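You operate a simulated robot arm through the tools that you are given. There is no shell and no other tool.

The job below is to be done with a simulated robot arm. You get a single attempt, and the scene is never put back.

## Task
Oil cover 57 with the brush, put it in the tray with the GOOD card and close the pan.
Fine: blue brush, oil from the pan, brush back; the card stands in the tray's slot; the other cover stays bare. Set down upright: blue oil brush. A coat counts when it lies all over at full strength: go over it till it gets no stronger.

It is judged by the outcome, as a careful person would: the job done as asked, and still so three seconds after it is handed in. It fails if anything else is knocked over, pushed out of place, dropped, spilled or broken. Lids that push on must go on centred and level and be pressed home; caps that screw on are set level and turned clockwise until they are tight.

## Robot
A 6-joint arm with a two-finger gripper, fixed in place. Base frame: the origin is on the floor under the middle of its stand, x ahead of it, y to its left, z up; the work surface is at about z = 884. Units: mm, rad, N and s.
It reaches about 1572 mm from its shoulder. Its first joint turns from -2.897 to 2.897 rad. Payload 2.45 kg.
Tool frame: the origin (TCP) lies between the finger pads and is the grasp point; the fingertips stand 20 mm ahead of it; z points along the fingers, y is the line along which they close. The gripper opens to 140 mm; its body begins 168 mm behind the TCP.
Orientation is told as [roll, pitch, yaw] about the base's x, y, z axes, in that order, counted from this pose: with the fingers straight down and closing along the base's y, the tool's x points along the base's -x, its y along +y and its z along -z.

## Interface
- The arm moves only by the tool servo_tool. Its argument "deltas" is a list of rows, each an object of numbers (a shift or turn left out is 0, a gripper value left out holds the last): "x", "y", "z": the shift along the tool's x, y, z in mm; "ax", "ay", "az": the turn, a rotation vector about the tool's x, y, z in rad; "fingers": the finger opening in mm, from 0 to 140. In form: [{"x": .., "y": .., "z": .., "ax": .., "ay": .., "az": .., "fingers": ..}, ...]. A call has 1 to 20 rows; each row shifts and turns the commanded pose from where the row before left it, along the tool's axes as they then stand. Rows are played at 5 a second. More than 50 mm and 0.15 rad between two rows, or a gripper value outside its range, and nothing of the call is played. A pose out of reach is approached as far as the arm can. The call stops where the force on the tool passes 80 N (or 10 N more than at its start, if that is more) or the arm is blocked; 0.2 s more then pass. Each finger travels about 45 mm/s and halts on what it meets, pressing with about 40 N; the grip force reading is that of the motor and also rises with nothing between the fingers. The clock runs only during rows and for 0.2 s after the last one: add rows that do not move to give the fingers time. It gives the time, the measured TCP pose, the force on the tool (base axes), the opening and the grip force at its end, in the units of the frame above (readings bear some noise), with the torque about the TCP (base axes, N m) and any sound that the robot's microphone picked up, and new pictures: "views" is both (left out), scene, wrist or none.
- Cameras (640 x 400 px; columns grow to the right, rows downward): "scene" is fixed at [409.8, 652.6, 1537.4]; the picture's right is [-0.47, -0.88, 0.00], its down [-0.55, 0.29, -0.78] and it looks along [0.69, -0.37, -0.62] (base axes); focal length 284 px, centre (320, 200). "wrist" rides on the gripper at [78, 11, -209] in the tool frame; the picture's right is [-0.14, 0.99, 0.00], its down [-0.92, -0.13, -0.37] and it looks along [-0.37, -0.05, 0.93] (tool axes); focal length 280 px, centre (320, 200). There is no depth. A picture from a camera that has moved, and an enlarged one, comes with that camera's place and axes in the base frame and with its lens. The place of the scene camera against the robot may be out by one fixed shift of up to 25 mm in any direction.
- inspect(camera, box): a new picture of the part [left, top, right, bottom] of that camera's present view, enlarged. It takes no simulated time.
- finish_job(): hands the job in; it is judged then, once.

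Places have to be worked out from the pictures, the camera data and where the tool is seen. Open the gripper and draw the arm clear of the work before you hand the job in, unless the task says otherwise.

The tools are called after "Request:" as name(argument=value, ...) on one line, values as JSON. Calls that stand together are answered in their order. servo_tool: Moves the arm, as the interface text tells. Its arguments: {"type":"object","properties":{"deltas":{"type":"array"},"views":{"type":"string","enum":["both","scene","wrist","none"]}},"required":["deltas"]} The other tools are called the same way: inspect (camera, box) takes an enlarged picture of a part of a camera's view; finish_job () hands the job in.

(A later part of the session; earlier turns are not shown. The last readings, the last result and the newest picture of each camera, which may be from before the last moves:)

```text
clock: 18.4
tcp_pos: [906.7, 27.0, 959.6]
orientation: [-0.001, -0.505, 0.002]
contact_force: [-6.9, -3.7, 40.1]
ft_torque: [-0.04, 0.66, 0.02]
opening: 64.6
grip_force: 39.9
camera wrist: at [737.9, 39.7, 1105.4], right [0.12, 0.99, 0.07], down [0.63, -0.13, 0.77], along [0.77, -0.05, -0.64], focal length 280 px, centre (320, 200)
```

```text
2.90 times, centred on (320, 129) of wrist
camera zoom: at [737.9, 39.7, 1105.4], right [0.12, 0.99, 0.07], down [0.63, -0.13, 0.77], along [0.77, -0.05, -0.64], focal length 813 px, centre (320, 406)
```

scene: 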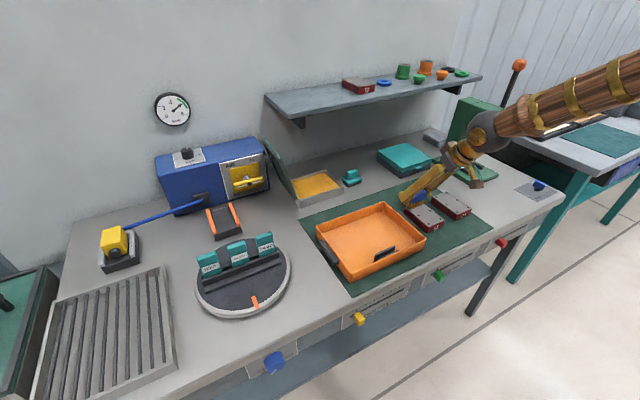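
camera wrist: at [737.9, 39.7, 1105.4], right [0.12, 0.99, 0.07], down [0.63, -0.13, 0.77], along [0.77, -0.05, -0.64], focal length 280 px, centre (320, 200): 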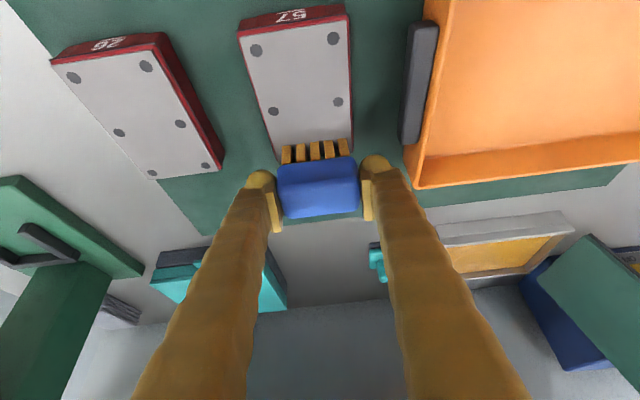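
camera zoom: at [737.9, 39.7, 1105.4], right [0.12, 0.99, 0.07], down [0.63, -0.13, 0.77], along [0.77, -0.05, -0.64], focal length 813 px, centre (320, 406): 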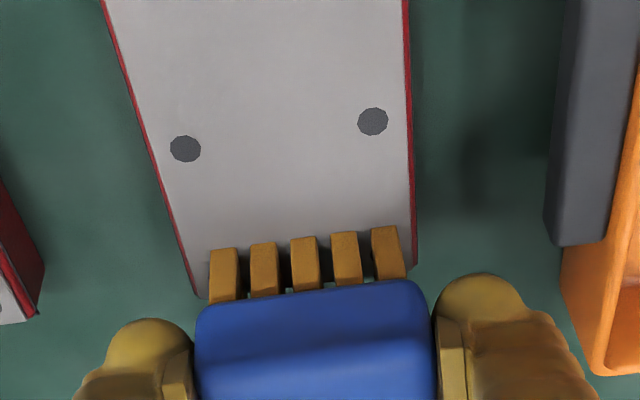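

Contact came a little earlier than expected at about 40 N, so the cover top is near z 917. I'll ease the press by about 2 mm and make a slow stroke toward the robot along the cover, then check the coat and that the cover hasn't moved.

Request:
servo_tool(deltas=[{"x": -0.96, "z": -1.76}, {"x": 9.65, "z": -5.27}, {"x": 9.65, "z": -5.27}, {"x": 9.65, "z": -5.27}, {}], views="both")

Request:
inspect(camera="scene", box=[390, 180, 470, 240])

Request:
inspect(camera="wrist", box=[210, 60, 430, 198])

```text
clock: 19.6
tcp_pos: [871.5, 29.3, 959.0]
orientation: [0.0, -0.502, 0.0]
contact_force: [8.9, 0.0, 38.2]
ft_torque: [0.02, 0.12, -0.01]
opening: 64.6
grip_force: 39.4
camera wrist: at [702.5, 40.4, 1105.5], right [0.12, 0.99, 0.07], down [0.63, -0.13, 0.77], along [0.77, -0.05, -0.64], focal length 280 px, centre (320, 200)
```

scene: 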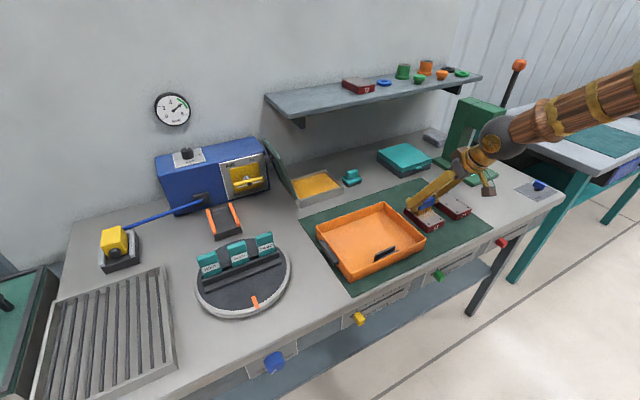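
wrist: 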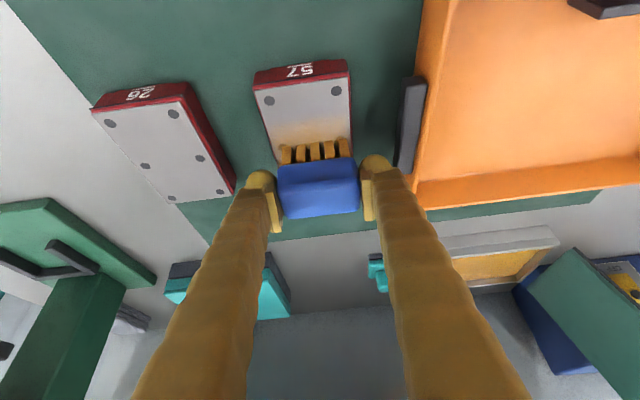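

```text
6.67 times, centred on (430, 210) of scene
camera zoom: at [409.8, 652.6, 1537.4], right [-0.47, -0.88, 0.0], down [-0.55, 0.29, -0.78], along [0.69, -0.37, -0.62], focal length 1893 px, centre (-413, 133)
```

zoom: 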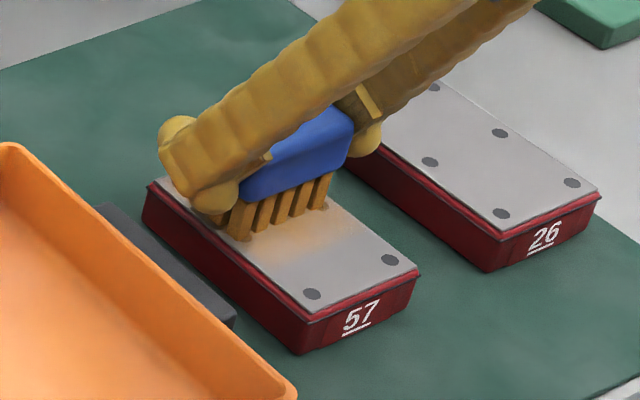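

```text
2.90 times, centred on (320, 129) of wrist
camera zoom: at [702.5, 40.4, 1105.5], right [0.12, 0.99, 0.07], down [0.63, -0.13, 0.77], along [0.77, -0.05, -0.64], focal length 813 px, centre (320, 406)
```

zoom: 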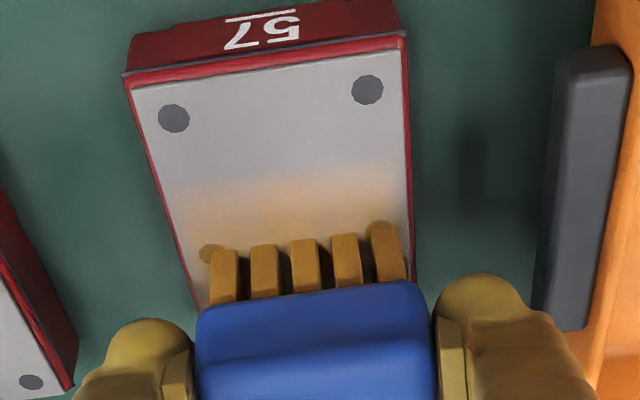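

The coat is appearing and cover 57 hasn't moved in the scene view. I'll ease the press a little more and continue the stroke to the near end.

Request:
servo_tool(deltas=[{"x": -0.7, "z": -1.3}, {"x": 9.65, "z": -5.27}, {"x": 9.65, "z": -5.27}, {"x": 9.65, "z": -5.27}, {"x": 9.65, "z": -5.27}, {"x": 7.0, "z": -3.8}, {}], views="both")

Request:
inspect(camera="scene", box=[390, 180, 470, 240])

Request:
inspect(camera="wrist", box=[210, 60, 430, 198])

```text
clock: 21.2
tcp_pos: [817.7, 28.3, 958.7]
orientation: [0.0, -0.498, 0.0]
contact_force: [1.0, 0.0, 11.8]
ft_torque: [-0.02, 0.2, 0.0]
opening: 64.5
grip_force: 39.8
camera wrist: at [649.5, 40.3, 1105.9], right [0.12, 0.99, 0.07], down [0.63, -0.13, 0.76], along [0.77, -0.05, -0.64], focal length 280 px, centre (320, 200)
```

scene: 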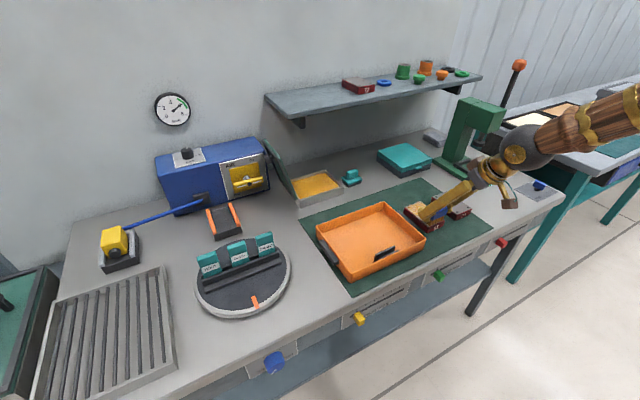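
wrist: 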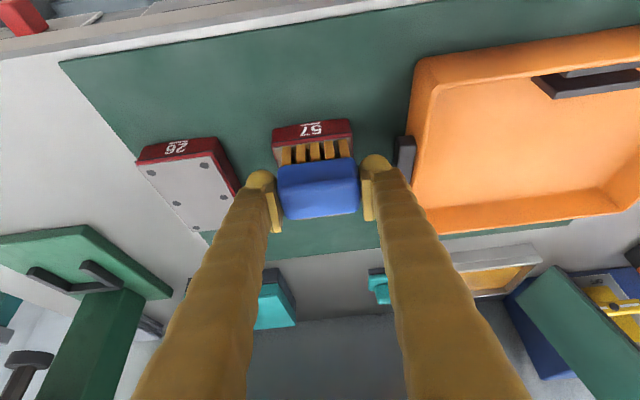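

```text
6.67 times, centred on (430, 210) of scene
camera zoom: at [409.8, 652.6, 1537.4], right [-0.47, -0.88, 0.0], down [-0.55, 0.29, -0.78], along [0.69, -0.37, -0.62], focal length 1893 px, centre (-413, 133)
```

zoom: 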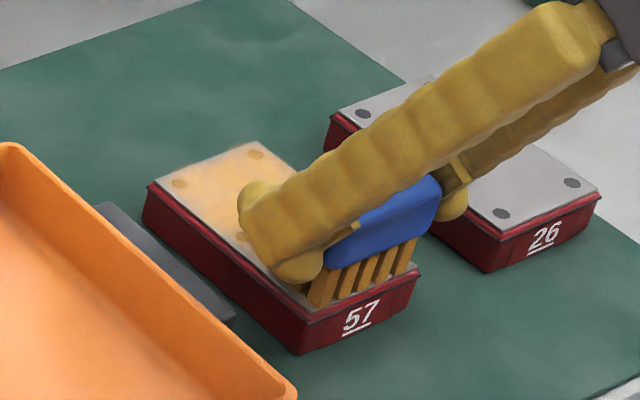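

```text
2.90 times, centred on (320, 129) of wrist
camera zoom: at [649.5, 40.3, 1105.9], right [0.12, 0.99, 0.07], down [0.63, -0.13, 0.76], along [0.77, -0.05, -0.64], focal length 813 px, centre (320, 406)
```

zoom: 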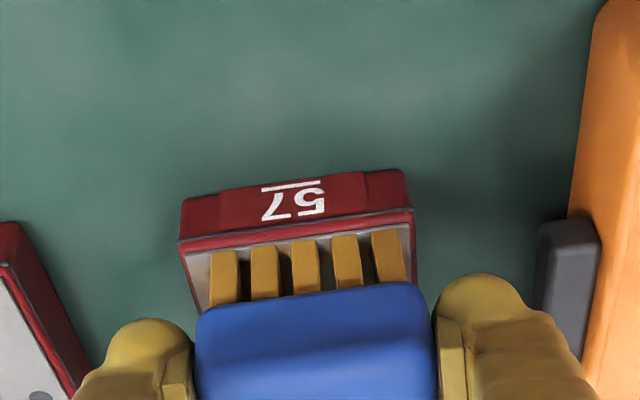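

The cover hasn't moved, and the force is down to about 12 N. A bare strip remains at the near end and the sides, so I'll overrun the near edge slightly, shift +y and stroke back out.

Request:
servo_tool(deltas=[{"x": 7.0, "z": -3.8}, {"y": 4}, {"y": 4}, {"x": -9.65, "z": 5.27}, {"x": -9.65, "z": 5.27}, {"x": -9.65, "z": 5.27}, {"x": -9.65, "z": 5.27}, {"x": -9.65, "z": 5.27}, {"x": -9.65, "z": 5.27}, {"x": -9.65, "z": 5.27}, {"x": -9.65, "z": 5.27}, {"x": -9.65, "z": 5.27}, {}], views="both")

Request:
inspect(camera="scene", box=[390, 180, 470, 240])

Request:
inspect(camera="wrist", box=[210, 0, 430, 138])

```text
clock: 24.0
tcp_pos: [912.1, 36.7, 959.5]
orientation: [0.0, -0.499, 0.0]
contact_force: [-1.5, 1.1, -1.6]
ft_torque: [0.03, 0.0, -0.03]
opening: 64.5
grip_force: 39.9
camera wrist: at [743.2, 48.1, 1106.9], right [0.12, 0.99, 0.07], down [0.63, -0.13, 0.76], along [0.77, -0.05, -0.64], focal length 280 px, centre (320, 200)
```

scene: 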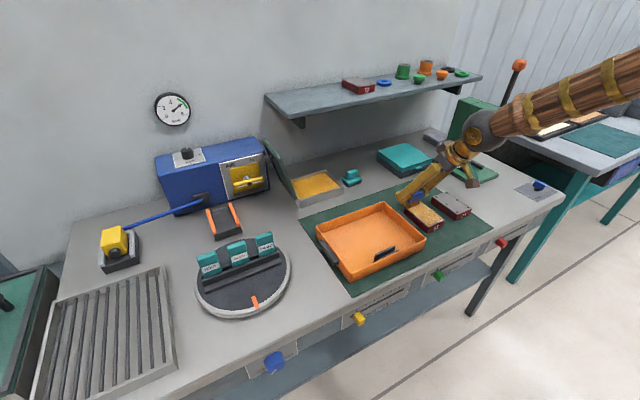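
wrist: 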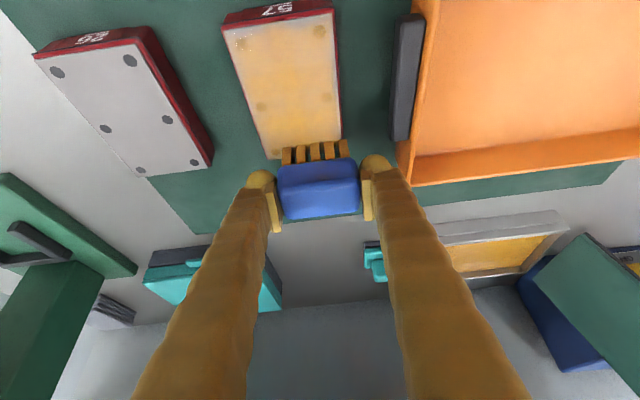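

```text
6.67 times, centred on (430, 210) of scene
camera zoom: at [409.8, 652.6, 1537.4], right [-0.47, -0.88, 0.0], down [-0.55, 0.29, -0.78], along [0.69, -0.37, -0.62], focal length 1893 px, centre (-413, 133)
```

zoom: 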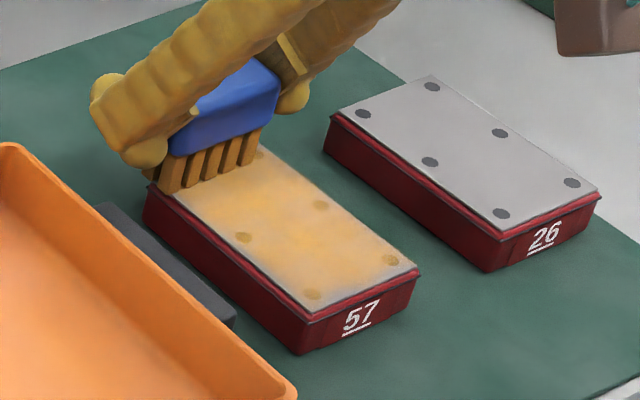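

```text
2.90 times, centred on (320, 69) of wrist
camera zoom: at [743.2, 48.1, 1106.9], right [0.12, 0.99, 0.07], down [0.63, -0.13, 0.76], along [0.77, -0.05, -0.64], focal length 813 px, centre (320, 580)
```

zoom: 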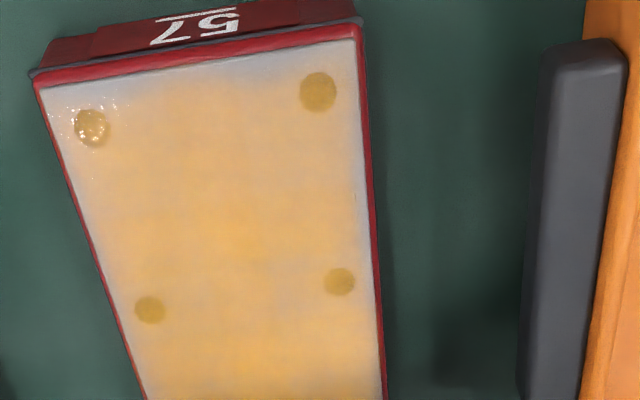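

The coat is building evenly, with the edges still lighter. Contact is now lost, so I'll press about 1.5 mm lower, shift to the -y side and stroke toward the near edge.

Request:
servo_tool(deltas=[{"y": -8.5}, {"y": -8.5}, {"x": 0.9, "z": 1.6}, {"x": 9.65, "z": -5.27}, {"x": 9.65, "z": -5.27}, {"x": 9.65, "z": -5.27}, {"x": 9.65, "z": -5.27}, {"x": 9.65, "z": -5.27}, {"x": 9.65, "z": -5.27}, {"x": 9.65, "z": -5.27}, {"x": 9.65, "z": -5.27}, {"x": 9.65, "z": -5.27}, {"x": 5.0, "z": -2.73}, {}], views="both")

Request:
inspect(camera="scene", box=[390, 180, 470, 240])

Request:
inspect(camera="wrist", box=[210, 60, 430, 198])

```text
clock: 27.0
tcp_pos: [806.3, 20.0, 958.6]
orientation: [-0.001, -0.503, 0.001]
contact_force: [7.4, -1.6, 34.7]
ft_torque: [0.0, -0.16, 0.02]
opening: 64.4
grip_force: 40.3
camera wrist: at [636.8, 32.0, 1105.2], right [0.12, 0.99, 0.07], down [0.63, -0.13, 0.77], along [0.77, -0.05, -0.64], focal length 280 px, centre (320, 200)
```

scene: 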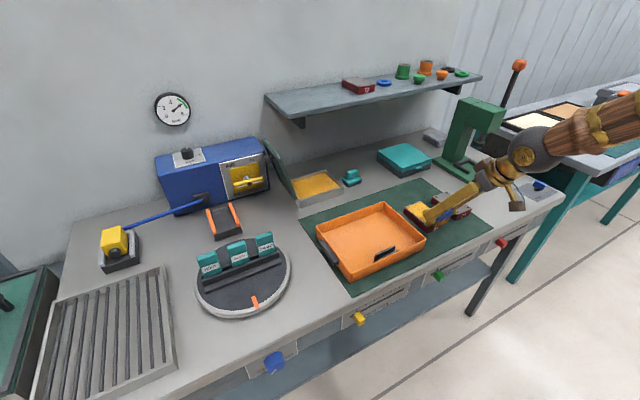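
wrist: 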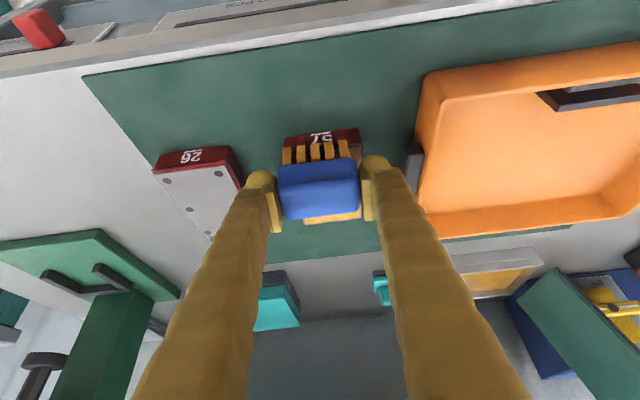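

```text
6.67 times, centred on (430, 210) of scene
camera zoom: at [409.8, 652.6, 1537.4], right [-0.47, -0.88, 0.0], down [-0.55, 0.29, -0.78], along [0.69, -0.37, -0.62], focal length 1893 px, centre (-413, 133)
```

zoom: 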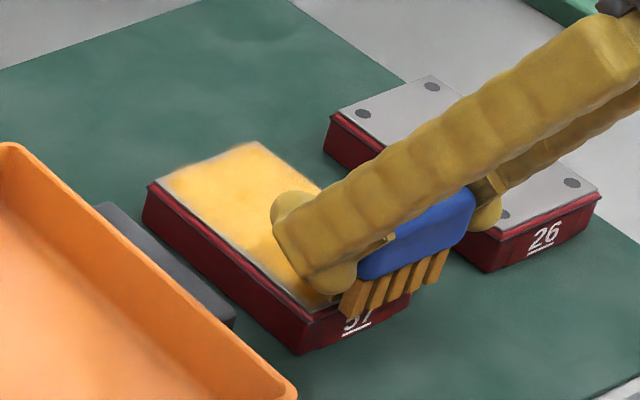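

```text
2.90 times, centred on (320, 129) of wrist
camera zoom: at [636.8, 32.0, 1105.2], right [0.12, 0.99, 0.07], down [0.63, -0.13, 0.77], along [0.77, -0.05, -0.64], focal length 813 px, centre (320, 406)
```

zoom: 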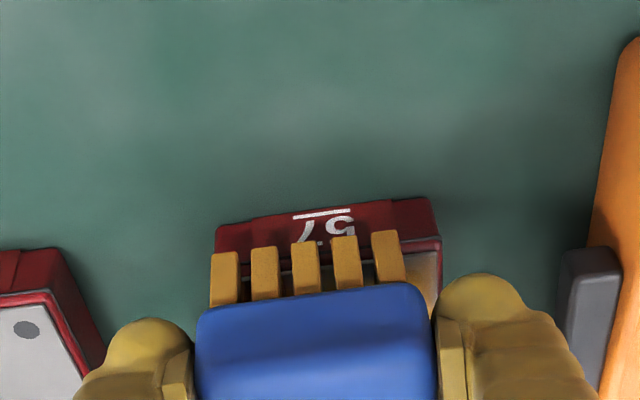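

The cover is still in place. I'll stroke back outward on the -y side, then look at the coat.

Request:
servo_tool(deltas=[{"y": -1.5, "x": -0.4, "z": -0.8}, {"x": -9.65, "z": 5.27}, {"x": -9.65, "z": 5.27}, {"x": -9.65, "z": 5.27}, {"x": -9.65, "z": 5.27}, {"x": -9.65, "z": 5.27}, {"x": -9.65, "z": 5.27}, {"x": -9.65, "z": 5.27}, {"x": -9.65, "z": 5.27}, {"x": -9.65, "z": 5.27}, {"x": -5, "z": 2.73}, {"y": 9.5}, {}], views="both")

Request:
inspect(camera="scene", box=[390, 180, 470, 240])

Request:
inspect(camera="wrist", box=[210, 0, 430, 138])

```text
clock: 29.8
tcp_pos: [911.7, 27.7, 957.6]
orientation: [-0.001, -0.498, 0.001]
contact_force: [3.0, -4.7, 20.9]
ft_torque: [-0.11, 0.2, 0.07]
opening: 64.8
grip_force: 39.7
camera wrist: at [742.6, 39.5, 1105.2], right [0.12, 0.99, 0.07], down [0.63, -0.13, 0.77], along [0.77, -0.05, -0.64], focal length 280 px, centre (320, 200)
```

scene: 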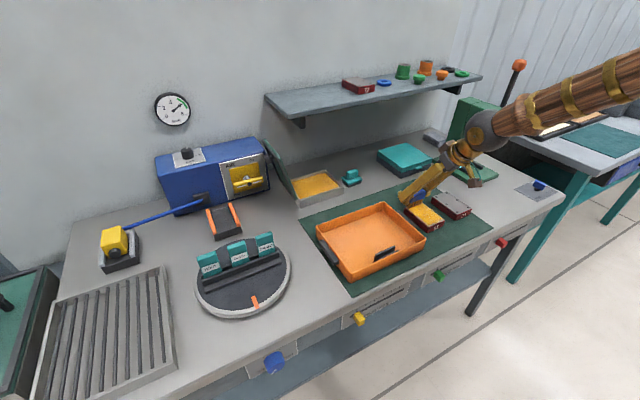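
wrist: 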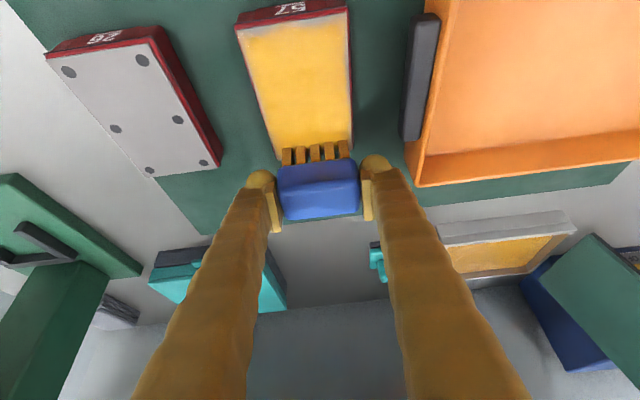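

```text
6.67 times, centred on (430, 210) of scene
camera zoom: at [409.8, 652.6, 1537.4], right [-0.47, -0.88, 0.0], down [-0.55, 0.29, -0.78], along [0.69, -0.37, -0.62], focal length 1893 px, centre (-413, 133)
```

zoom: 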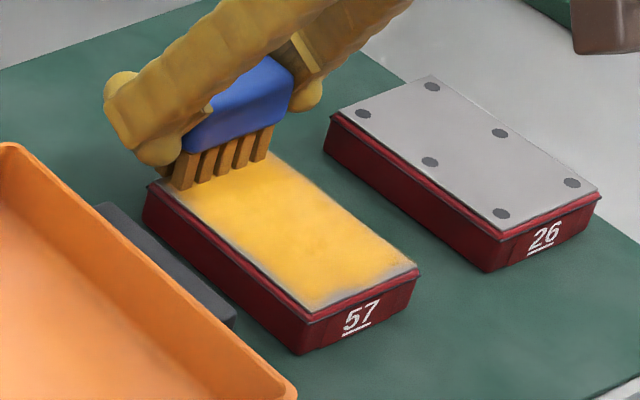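

```text
2.90 times, centred on (320, 69) of wrist
camera zoom: at [742.6, 39.5, 1105.2], right [0.12, 0.99, 0.07], down [0.63, -0.13, 0.77], along [0.77, -0.05, -0.64], focal length 813 px, centre (320, 580)
```

zoom: 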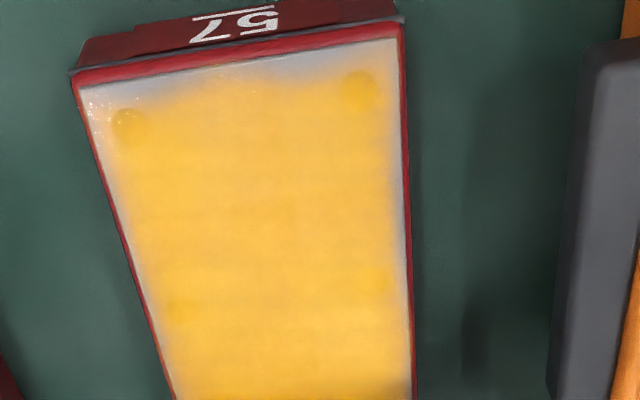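

The middle is now strongly coated, with pale strips along the near edge and both long sides. I'll run strokes that overhang those edges: first the +y side, then across the near end.

Request:
servo_tool(deltas=[{"y": 6}, {"y": 6.3}, {"x": 9.92, "z": -5.42}, {"x": 9.92, "z": -5.42}, {"x": 9.92, "z": -5.42}, {"x": 9.92, "z": -5.42}, {"x": 9.92, "z": -5.42}, {"x": 9.92, "z": -5.42}, {"x": 9.92, "z": -5.42}, {"x": 9.92, "z": -5.42}, {"x": 9.92, "z": -5.42}, {"x": 9.5, "z": -5.19}, {"y": -6.5}, {"y": -6.5}, {"y": -6.5}, {"y": -6.5}, {}], views="both")

Request:
inspect(camera="scene", box=[390, 180, 470, 240])

Request:
inspect(camera="wrist", box=[210, 60, 430, 198])

```text
clock: 33.4
tcp_pos: [797.7, 14.1, 960.3]
orientation: [-0.001, -0.5, 0.001]
contact_force: [0.4, -1.0, -0.7]
ft_torque: [-0.03, -0.02, 0.01]
opening: 64.7
grip_force: 40.5
camera wrist: at [629.2, 25.5, 1106.9], right [0.12, 0.99, 0.07], down [0.63, -0.13, 0.76], along [0.77, -0.05, -0.64], focal length 280 px, centre (320, 200)
```

scene: 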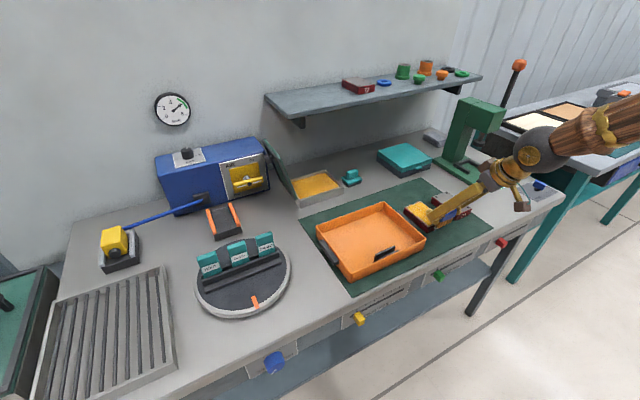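
wrist: 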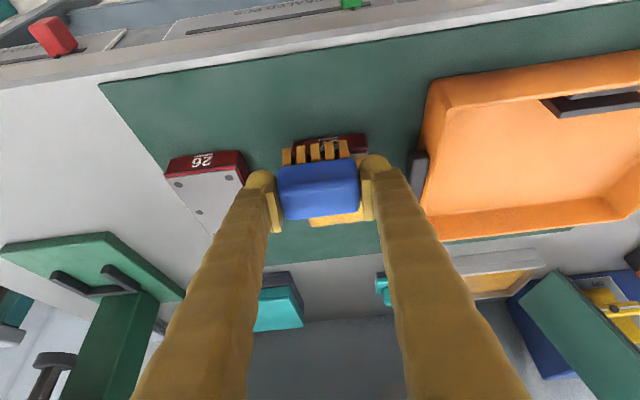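

```text
6.67 times, centred on (430, 210) of scene
camera zoom: at [409.8, 652.6, 1537.4], right [-0.47, -0.88, 0.0], down [-0.55, 0.29, -0.78], along [0.69, -0.37, -0.62], focal length 1893 px, centre (-413, 133)
```

zoom: 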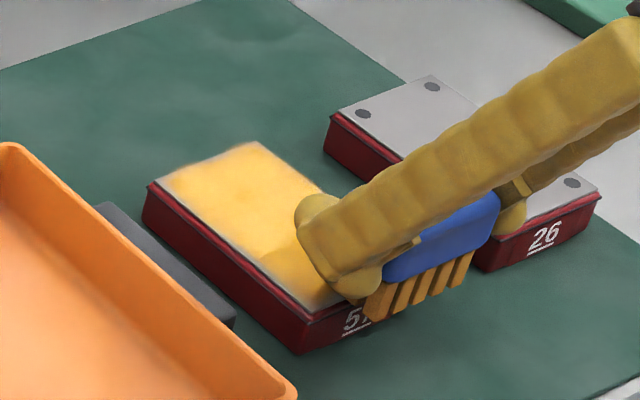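

```text
2.90 times, centred on (320, 129) of wrist
camera zoom: at [629.2, 25.5, 1106.9], right [0.12, 0.99, 0.07], down [0.63, -0.13, 0.76], along [0.77, -0.05, -0.64], focal length 813 px, centre (320, 406)
```

zoom: 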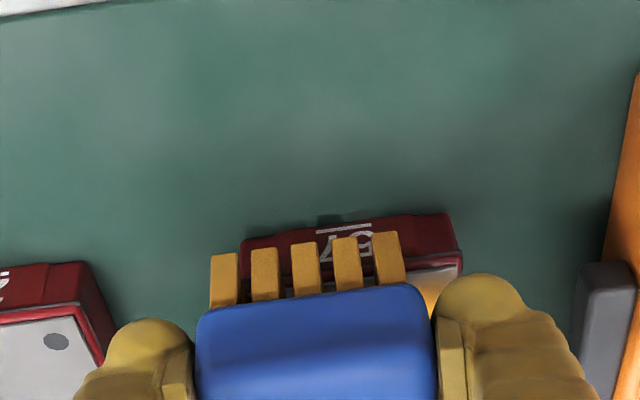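

Contact was lost by the end of that pass. I'll press about 2.5 mm down here and sweep across the near edge with contact.

Request:
servo_tool(deltas=[{"x": 1.2, "z": 2.2}, {"y": 6.5}, {"y": 6.5}, {"y": 6.5}, {"y": 6.5}, {}], views="none")

```text
clock: 34.8
tcp_pos: [799.4, 40.6, 957.1]
orientation: [-0.001, -0.5, 0.0]
contact_force: [-0.6, -6.0, 26.9]
ft_torque: [-0.22, 0.03, -0.01]
opening: 64.4
grip_force: 40.5
```

Contact is good now at about 27 N. I'll sweep back across the near edge and then stroke outward along the -y side.

Request:
servo_tool(deltas=[{"y": -6.5}, {"y": -6.5}, {"y": -6.5}, {"y": -6.5}, {"x": -9.92, "z": 5.42}, {"x": -9.92, "z": 5.42}, {"x": -9.92, "z": 5.42}, {"x": -9.92, "z": 5.42}, {"x": -9.92, "z": 5.42}, {"x": -9.92, "z": 5.42}, {"x": -9.92, "z": 5.42}, {"x": -9.92, "z": 5.42}, {"x": -9.92, "z": 5.42}, {"x": -9.92, "z": 5.42}, {}], views="both")

Request:
inspect(camera="scene", box=[390, 180, 470, 240])

Request:
inspect(camera="wrist", box=[210, 0, 430, 138])

```text
clock: 38.0
tcp_pos: [909.5, 13.8, 956.8]
orientation: [0.001, -0.499, 0.0]
contact_force: [-1.5, 0.3, 8.3]
ft_torque: [-0.09, 0.26, 0.05]
opening: 64.9
grip_force: 40.2
camera wrist: at [741.0, 26.5, 1104.2], right [0.12, 0.99, 0.07], down [0.63, -0.13, 0.76], along [0.77, -0.05, -0.64], focal length 280 px, centre (320, 200)
```

scene: 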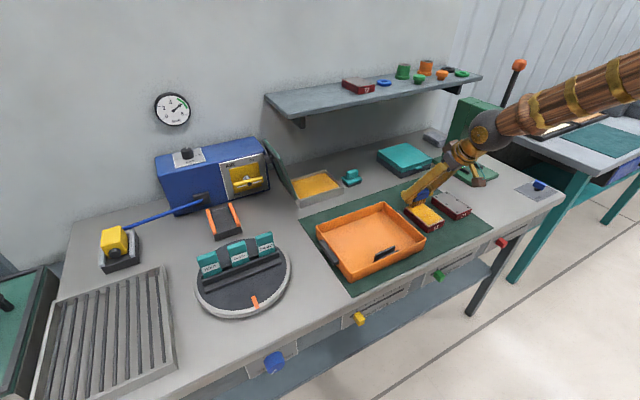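
wrist: 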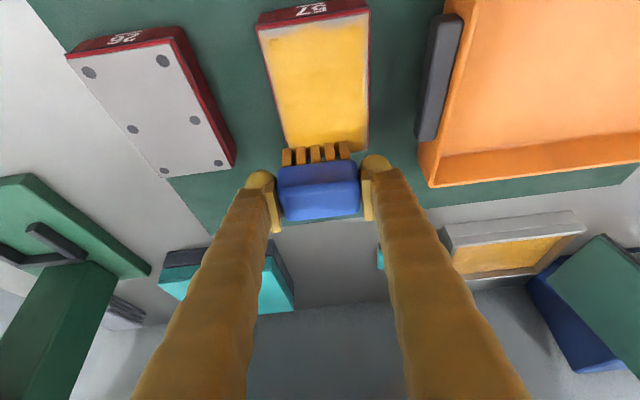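

```text
6.67 times, centred on (430, 210) of scene
camera zoom: at [409.8, 652.6, 1537.4], right [-0.47, -0.88, 0.0], down [-0.55, 0.29, -0.78], along [0.69, -0.37, -0.62], focal length 1893 px, centre (-413, 133)
```

zoom: 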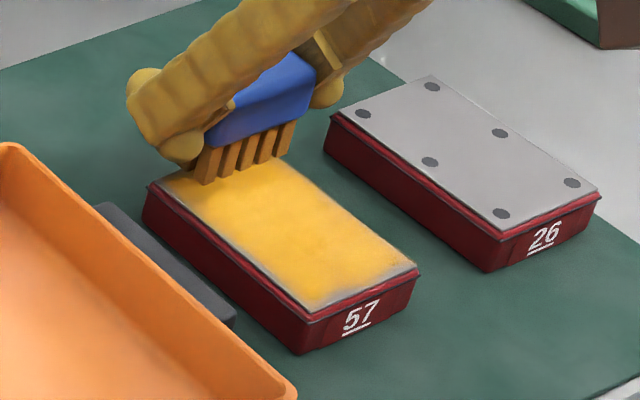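

```text
2.90 times, centred on (320, 69) of wrist
camera zoom: at [741.0, 26.5, 1104.2], right [0.12, 0.99, 0.07], down [0.63, -0.13, 0.76], along [0.77, -0.05, -0.64], focal length 813 px, centre (320, 580)
```

zoom: 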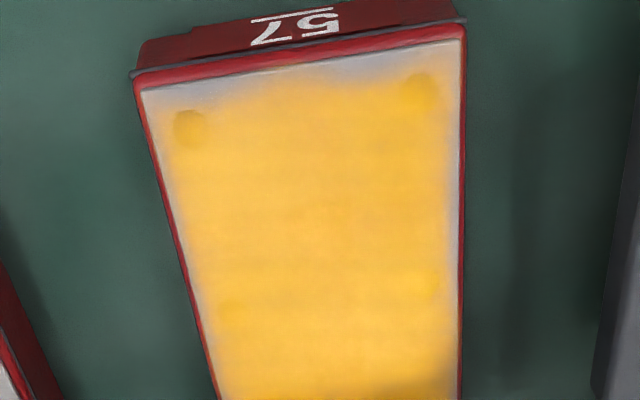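

The centre looks saturated, but the near edge and the +y side are still pale, and the brush seems spent. I'll go back to the pan along the same path to reload it.

Request:
servo_tool(deltas=[{"x": -12.7, "z": -23.25}, {"x": -12.7, "z": -23.25}, {"x": -35.98, "z": 19.66, "y": 2}, {"x": -35.98, "z": 19.66, "y": 2}, {"x": -35.98, "z": 19.66}, {"x": -35.98, "z": 19.66}, {"x": -35.98, "z": 19.66}, {"x": -35.98, "z": 19.66}, {"y": 42.0}, {"y": 42.0}, {"y": 42.0}, {"y": 42.0}, {"y": 42.0}, {"y": 42.0}, {}], views="both")

Request:
inspect(camera="wrist", box=[160, 20, 480, 220])

Request:
inspect(camera="scene", box=[390, 180, 470, 240])

```text
clock: 41.2
tcp_pos: [1159.9, 270.7, 1007.2]
orientation: [0.0, -0.497, 0.001]
contact_force: [0.3, 0.3, -1.4]
ft_torque: [-0.03, -0.02, 0.01]
opening: 64.7
grip_force: 40.0
camera wrist: at [992.1, 282.7, 1155.2], right [0.12, 0.99, 0.07], down [0.63, -0.13, 0.76], along [0.77, -0.05, -0.64], focal length 280 px, centre (320, 200)
```

scene: 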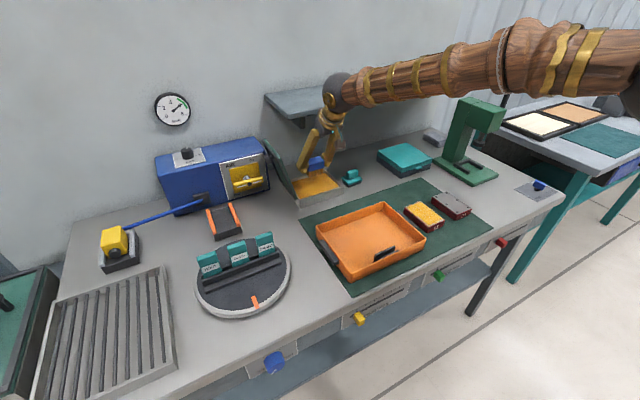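
wrist: 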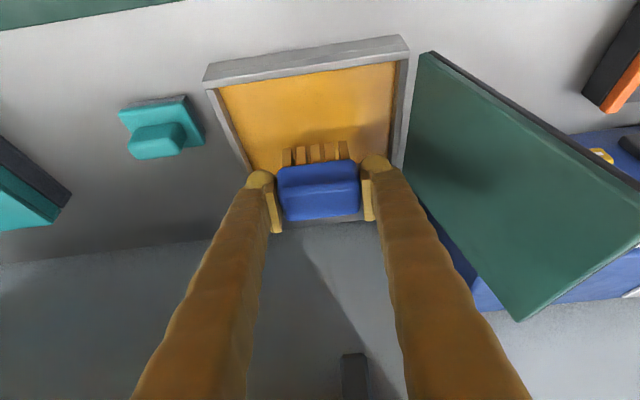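

```text
2.00 times, centred on (320, 120) of wrist
camera zoom: at [992.1, 282.7, 1155.2], right [0.12, 0.99, 0.07], down [0.63, -0.13, 0.76], along [0.77, -0.05, -0.64], focal length 561 px, centre (320, 360)
```

zoom: 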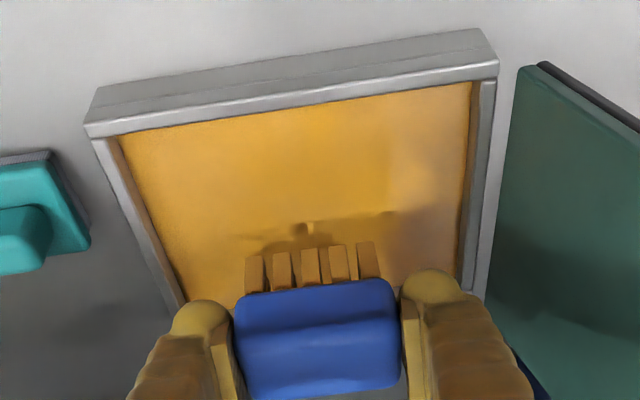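

```text
6.67 times, centred on (430, 210) of scene
camera zoom: at [409.8, 652.6, 1537.4], right [-0.47, -0.88, 0.0], down [-0.55, 0.29, -0.78], along [0.69, -0.37, -0.62], focal length 1893 px, centre (-413, 133)
```

zoom: 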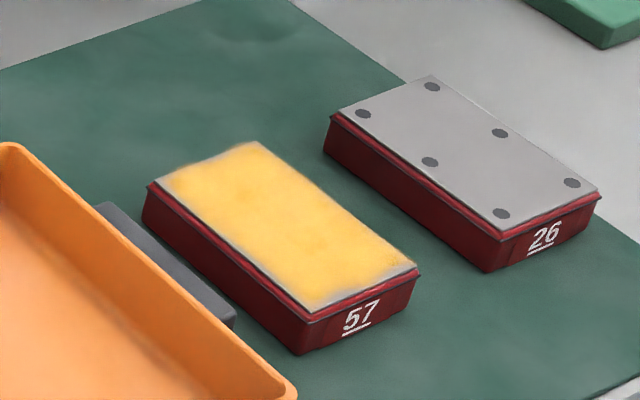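

I'm over the pan again. I'll lower the bristles onto the oil to reload and hold briefly.

Request:
servo_tool(deltas=[{"x": 9.6, "z": 17.55}, {"x": 9.6, "z": 17.55}, {"x": 6.2, "z": 11.4}, {"x": 1.44, "z": 2.63}, {"x": 1.44, "z": 2.63}, {"y": 2}, {"y": -2}, {}], views="wrist")

Request:
inspect(camera="wrist", box=[160, 60, 480, 260])

```text
clock: 43.0
tcp_pos: [1157.6, 268.7, 949.1]
orientation: [0.001, -0.496, 0.002]
contact_force: [0.2, 0.9, -0.4]
ft_torque: [-0.04, -0.03, -0.01]
opening: 64.8
grip_force: 40.5
camera wrist: at [989.2, 280.9, 1095.9], right [0.12, 0.99, 0.07], down [0.63, -0.13, 0.76], along [0.77, -0.05, -0.64], focal length 280 px, centre (320, 200)
```

wrist: 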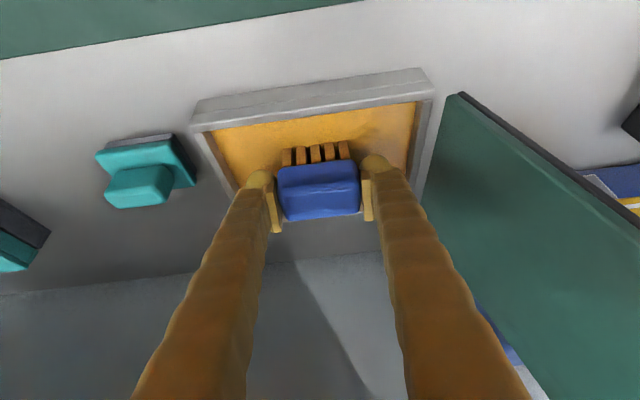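

```text
2.00 times, centred on (320, 160) of wrist
camera zoom: at [989.2, 280.9, 1095.9], right [0.12, 0.99, 0.07], down [0.63, -0.13, 0.76], along [0.77, -0.05, -0.64], focal length 561 px, centre (320, 280)
```

zoom: 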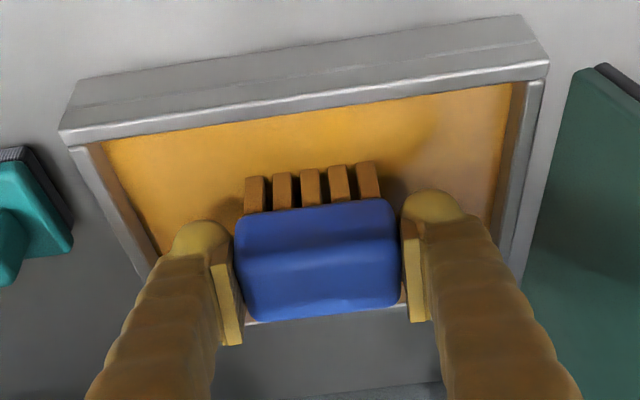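

No contact is registered yet, so I'll lower another 4 mm onto the oil.

Request:
servo_tool(deltas=[{"x": 0.96, "z": 1.76}, {"x": 0.96, "z": 1.76}, {}, {}], views="none")

```text
clock: 44.0
tcp_pos: [1158.9, 269.2, 948.3]
orientation: [0.0, -0.501, 0.002]
contact_force: [-1.9, -3.8, 26.2]
ft_torque: [-0.18, 0.54, 0.07]
opening: 64.6
grip_force: 40.2
```

The brush is reloaded with 26 N of contact. I'll carry it back the same way to cover 57, aiming first at the pale +y side.

Request:
servo_tool(deltas=[{"x": -9.6, "z": -17.5}, {"x": -10.6, "z": -19.3}, {"x": -10.6, "z": -19.3}, {"y": -38.5}, {"y": -38.5}, {"y": -38.5}, {"y": -38.5}, {"y": -38.5}, {"y": -37.5}, {"x": 36.9, "z": -20.1}, {"x": 36.9, "z": -20.1}, {"x": 36.9, "z": -20.1}, {"x": 36.9, "z": -20.1}, {"x": 36.9, "z": -20.1}, {"x": 36.9, "z": -20.1}, {}], views="wrist")

```text
clock: 47.4
tcp_pos: [904.0, 40.0, 1007.4]
orientation: [0.0, -0.5, 0.001]
contact_force: [0.6, 0.0, -1.5]
ft_torque: [0.02, 0.02, -0.01]
opening: 64.8
grip_force: 39.4
camera wrist: at [734.7, 51.0, 1154.3], right [0.12, 0.99, 0.07], down [0.63, -0.13, 0.76], along [0.77, -0.05, -0.64], focal length 280 px, centre (320, 200)
```

wrist: 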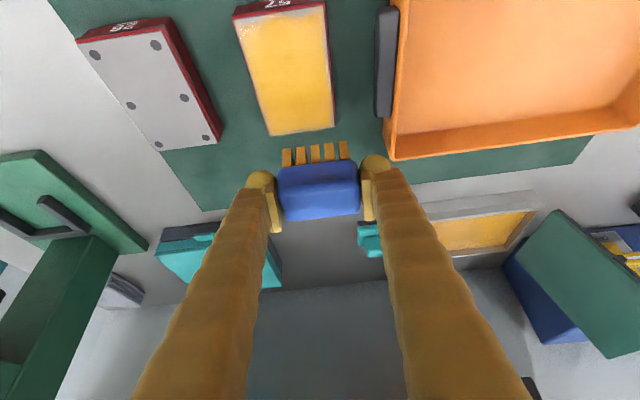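

I'm above the far +y corner of cover 57. I'll lower to contact and check the force.

Request:
servo_tool(deltas=[{"x": 8.63, "z": 15.8}, {"x": 8.63, "z": 15.8}, {"x": 4.8, "z": 8.8}, {"x": 1.92, "z": 3.5}, {}], views="none")

```text
clock: 48.6
tcp_pos: [905.4, 40.5, 958.8]
orientation: [0.002, -0.5, 0.002]
contact_force: [-0.1, 0.6, -0.9]
ft_torque: [-0.01, -0.01, 0.02]
opening: 64.7
grip_force: 40.2
```

Contact hasn't been made yet; I'll go down 2.5 mm more.

Request:
servo_tool(deltas=[{"x": 1.2, "z": 2.2}, {}], views="none")

```text
clock: 49.2
tcp_pos: [905.7, 39.7, 957.4]
orientation: [-0.001, -0.502, 0.0]
contact_force: [-2.7, -1.6, 13.1]
ft_torque: [-0.09, 0.27, 0.01]
opening: 64.8
grip_force: 39.8
```

13 N is a good painting force. I'll stroke along the +y side in shorter segments and check the force at each.

Request:
servo_tool(deltas=[{"x": 0.24, "z": 0.44}, {"x": 8.78, "z": -4.79}, {"x": 8.78, "z": -4.79}, {"x": 8.78, "z": -4.79}, {"x": 8.78, "z": -4.79}], views="none")

Request:
servo_tool(deltas=[{"x": 8.78, "z": -4.79}, {"x": 8.78, "z": -4.79}, {"x": 8.78, "z": -4.79}], views="none")

```text
clock: 50.4
tcp_pos: [867.4, 40.0, 957.6]
orientation: [0.001, -0.502, 0.001]
contact_force: [7.5, -0.4, 23.6]
ft_torque: [-0.02, 0.04, 0.07]
opening: 64.8
grip_force: 39.9
```

```text
clock: 51.2
tcp_pos: [837.0, 39.7, 957.0]
orientation: [0.0, -0.501, 0.0]
contact_force: [7.8, -0.1, 26.3]
ft_torque: [-0.03, 0.04, 0.03]
opening: 64.8
grip_force: 40.0
```

The contact force is steady at about 25 N. I'll continue to the near edge.

Request:
servo_tool(deltas=[{"x": 8.78, "z": -4.79}, {"x": 8.78, "z": -4.79}, {"x": 8.78, "z": -4.79}, {}], views="wrist")

Request:
inspect(camera="scene", box=[390, 180, 470, 240])

Request:
inspect(camera="wrist", box=[210, 60, 430, 198])

```text
clock: 52.2
tcp_pos: [804.9, 40.9, 956.4]
orientation: [0.002, -0.5, 0.0]
contact_force: [4.1, 0.6, 28.0]
ft_torque: [0.0, -0.06, 0.0]
opening: 64.7
grip_force: 39.9
camera wrist: at [635.8, 52.3, 1104.0], right [0.12, 0.99, 0.07], down [0.63, -0.13, 0.76], along [0.77, -0.05, -0.64], focal length 280 px, centre (320, 200)
```

wrist: 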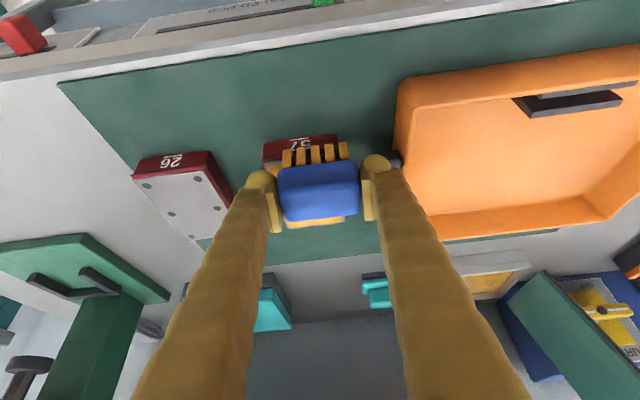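

```text
6.67 times, centred on (430, 210) of scene
camera zoom: at [409.8, 652.6, 1537.4], right [-0.47, -0.88, 0.0], down [-0.55, 0.29, -0.78], along [0.69, -0.37, -0.62], focal length 1893 px, centre (-413, 133)
```

zoom: 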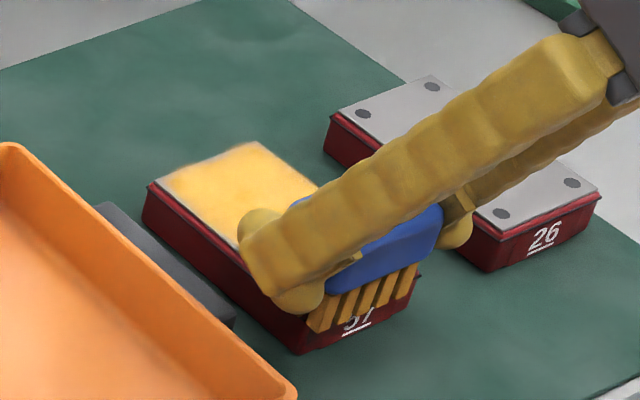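

```text
2.90 times, centred on (320, 129) of wrist
camera zoom: at [635.8, 52.3, 1104.0], right [0.12, 0.99, 0.07], down [0.63, -0.13, 0.76], along [0.77, -0.05, -0.64], focal length 813 px, centre (320, 406)
```

zoom: 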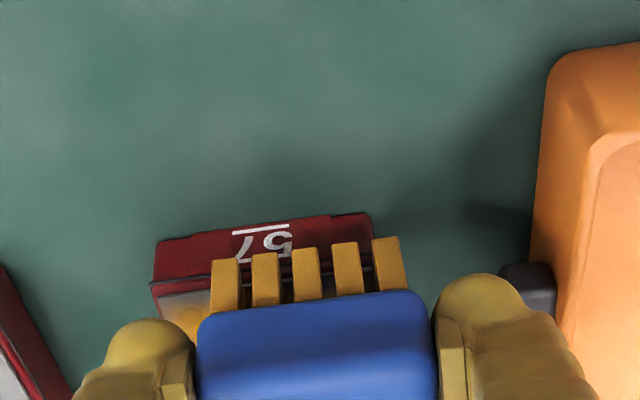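

The brush overhangs the near +y corner with good contact. I'll sweep across the near edge to the -y side and back.

Request:
servo_tool(deltas=[{"y": -6.5}, {"y": -6.5}, {"y": -6.5}, {"y": -6.5}], views="none")

Request:
servo_tool(deltas=[{"y": 6.5}, {"y": 6.5}, {"y": 6.5}, {"y": 6.5}], views="none")

Request:
servo_tool(deltas=[{"x": -8.78, "z": 4.79}, {"x": -8.78, "z": 4.79}, {"x": -8.78, "z": 4.79}, {"x": -8.78, "z": 4.79}], views="none")

Request:
servo_tool(deltas=[{"x": -8.78, "z": 4.79}, {"x": -8.78, "z": 4.79}, {"x": -8.78, "z": 4.79}, {"x": -8.78, "z": 4.79}, {"x": -8.78, "z": 4.79}, {"x": -8.78, "z": 4.79}, {}], views="both")

Request:
inspect(camera="scene", box=[390, 180, 470, 240])

Request:
inspect(camera="wrist", box=[210, 0, 430, 138])

```text
clock: 53.2
tcp_pos: [804.4, 13.7, 956.1]
orientation: [-0.001, -0.501, 0.001]
contact_force: [-1.6, 9.3, 29.7]
ft_torque: [0.29, 0.19, -0.04]
opening: 64.7
grip_force: 40.2
```

```text
clock: 54.2
tcp_pos: [804.0, 39.3, 956.1]
orientation: [-0.001, -0.499, 0.001]
contact_force: [2.4, -12.1, 37.5]
ft_torque: [-0.26, 0.09, 0.03]
opening: 64.8
grip_force: 39.9
```

```text
clock: 55.2
tcp_pos: [845.0, 38.7, 955.9]
orientation: [0.0, -0.498, 0.001]
contact_force: [-5.8, 0.4, 12.9]
ft_torque: [0.11, 0.47, 0.05]
opening: 64.8
grip_force: 40.1
```

```text
clock: 56.8
tcp_pos: [906.6, 39.7, 957.7]
orientation: [0.0, -0.499, 0.001]
contact_force: [-0.4, -0.3, -0.4]
ft_torque: [-0.01, 0.0, 0.01]
opening: 64.8
grip_force: 40.2
camera wrist: at [738.0, 51.4, 1105.8], right [0.12, 0.99, 0.07], down [0.63, -0.13, 0.76], along [0.77, -0.05, -0.64], focal length 280 px, centre (320, 200)
```

scene: 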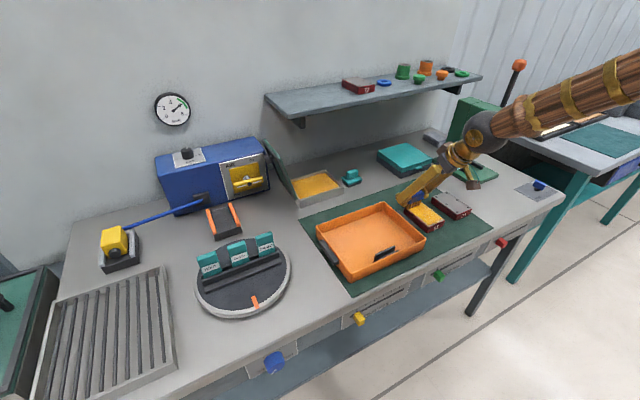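
wrist: 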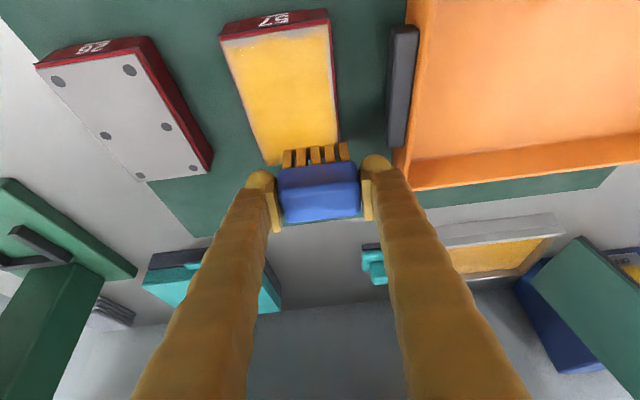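

```text
6.67 times, centred on (430, 210) of scene
camera zoom: at [409.8, 652.6, 1537.4], right [-0.47, -0.88, 0.0], down [-0.55, 0.29, -0.78], along [0.69, -0.37, -0.62], focal length 1893 px, centre (-413, 133)
```

zoom: 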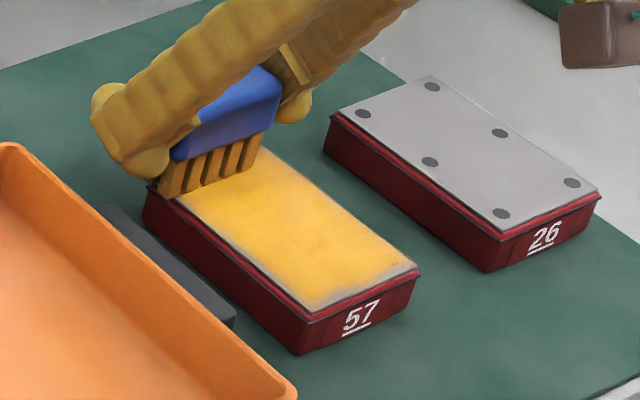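

```text
2.90 times, centred on (320, 69) of wrist
camera zoom: at [738.0, 51.4, 1105.8], right [0.12, 0.99, 0.07], down [0.63, -0.13, 0.76], along [0.77, -0.05, -0.64], focal length 813 px, centre (320, 580)
```

zoom: 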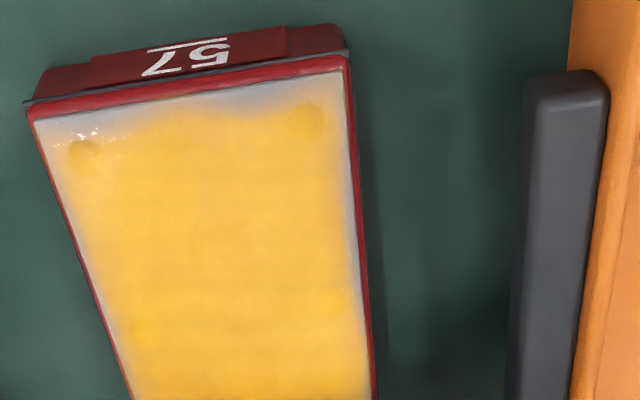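

The two front corners and the near edge still look paler. I'll zoom in for a careful look before going on.

Request:
inspect(camera="wrist", box=[215, 5, 345, 86])

Request:
inspect(camera="scene", box=[405, 195, 450, 235])

```text
4.92 times, centred on (280, 46) of wrist
camera zoom: at [738.0, 51.4, 1105.8], right [0.12, 0.99, 0.07], down [0.63, -0.13, 0.76], along [0.77, -0.05, -0.64], focal length 1380 px, centre (517, 961)
```

zoom: 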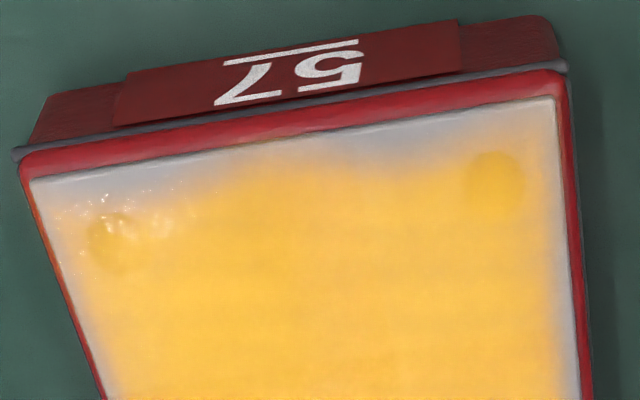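

```text
10.00 times, centred on (428, 215) of scene
camera zoom: at [409.8, 652.6, 1537.4], right [-0.47, -0.88, 0.0], down [-0.55, 0.29, -0.78], along [0.69, -0.37, -0.62], focal length 2839 px, centre (-755, 50)
```

zoom: 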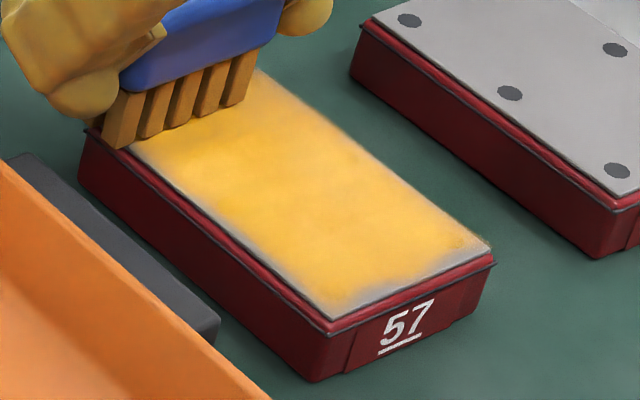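

The brush may have pivoted a little about the finger axis, so that only one bristle edge is touching. I'll look closely at the brush's attitude in both cameras.

Request:
inspect(camera="wrist", box=[260, 130, 380, 230])

Request:
inspect(camera="scene", box=[395, 175, 435, 215])

```text
4.00 times, centred on (320, 180) of wrist
camera zoom: at [738.0, 51.4, 1105.8], right [0.12, 0.99, 0.07], down [0.63, -0.13, 0.76], along [0.77, -0.05, -0.64], focal length 1122 px, centre (320, 280)
```

zoom: 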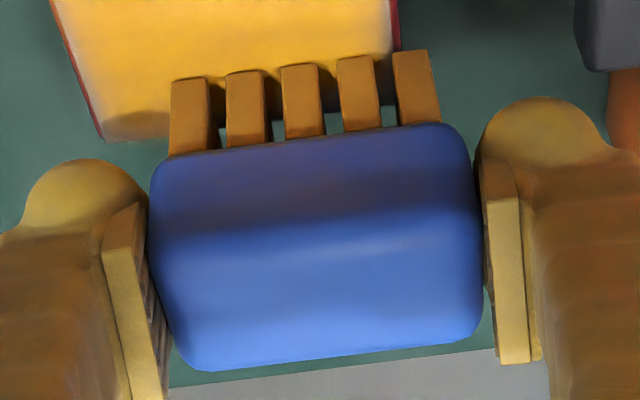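

```text
10.00 times, centred on (415, 195) of scene
camera zoom: at [409.8, 652.6, 1537.4], right [-0.47, -0.88, 0.0], down [-0.55, 0.29, -0.78], along [0.69, -0.37, -0.62], focal length 2839 px, centre (-630, 250)
```

zoom: 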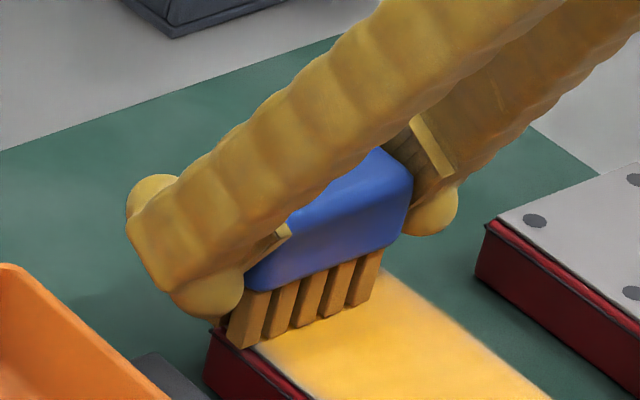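

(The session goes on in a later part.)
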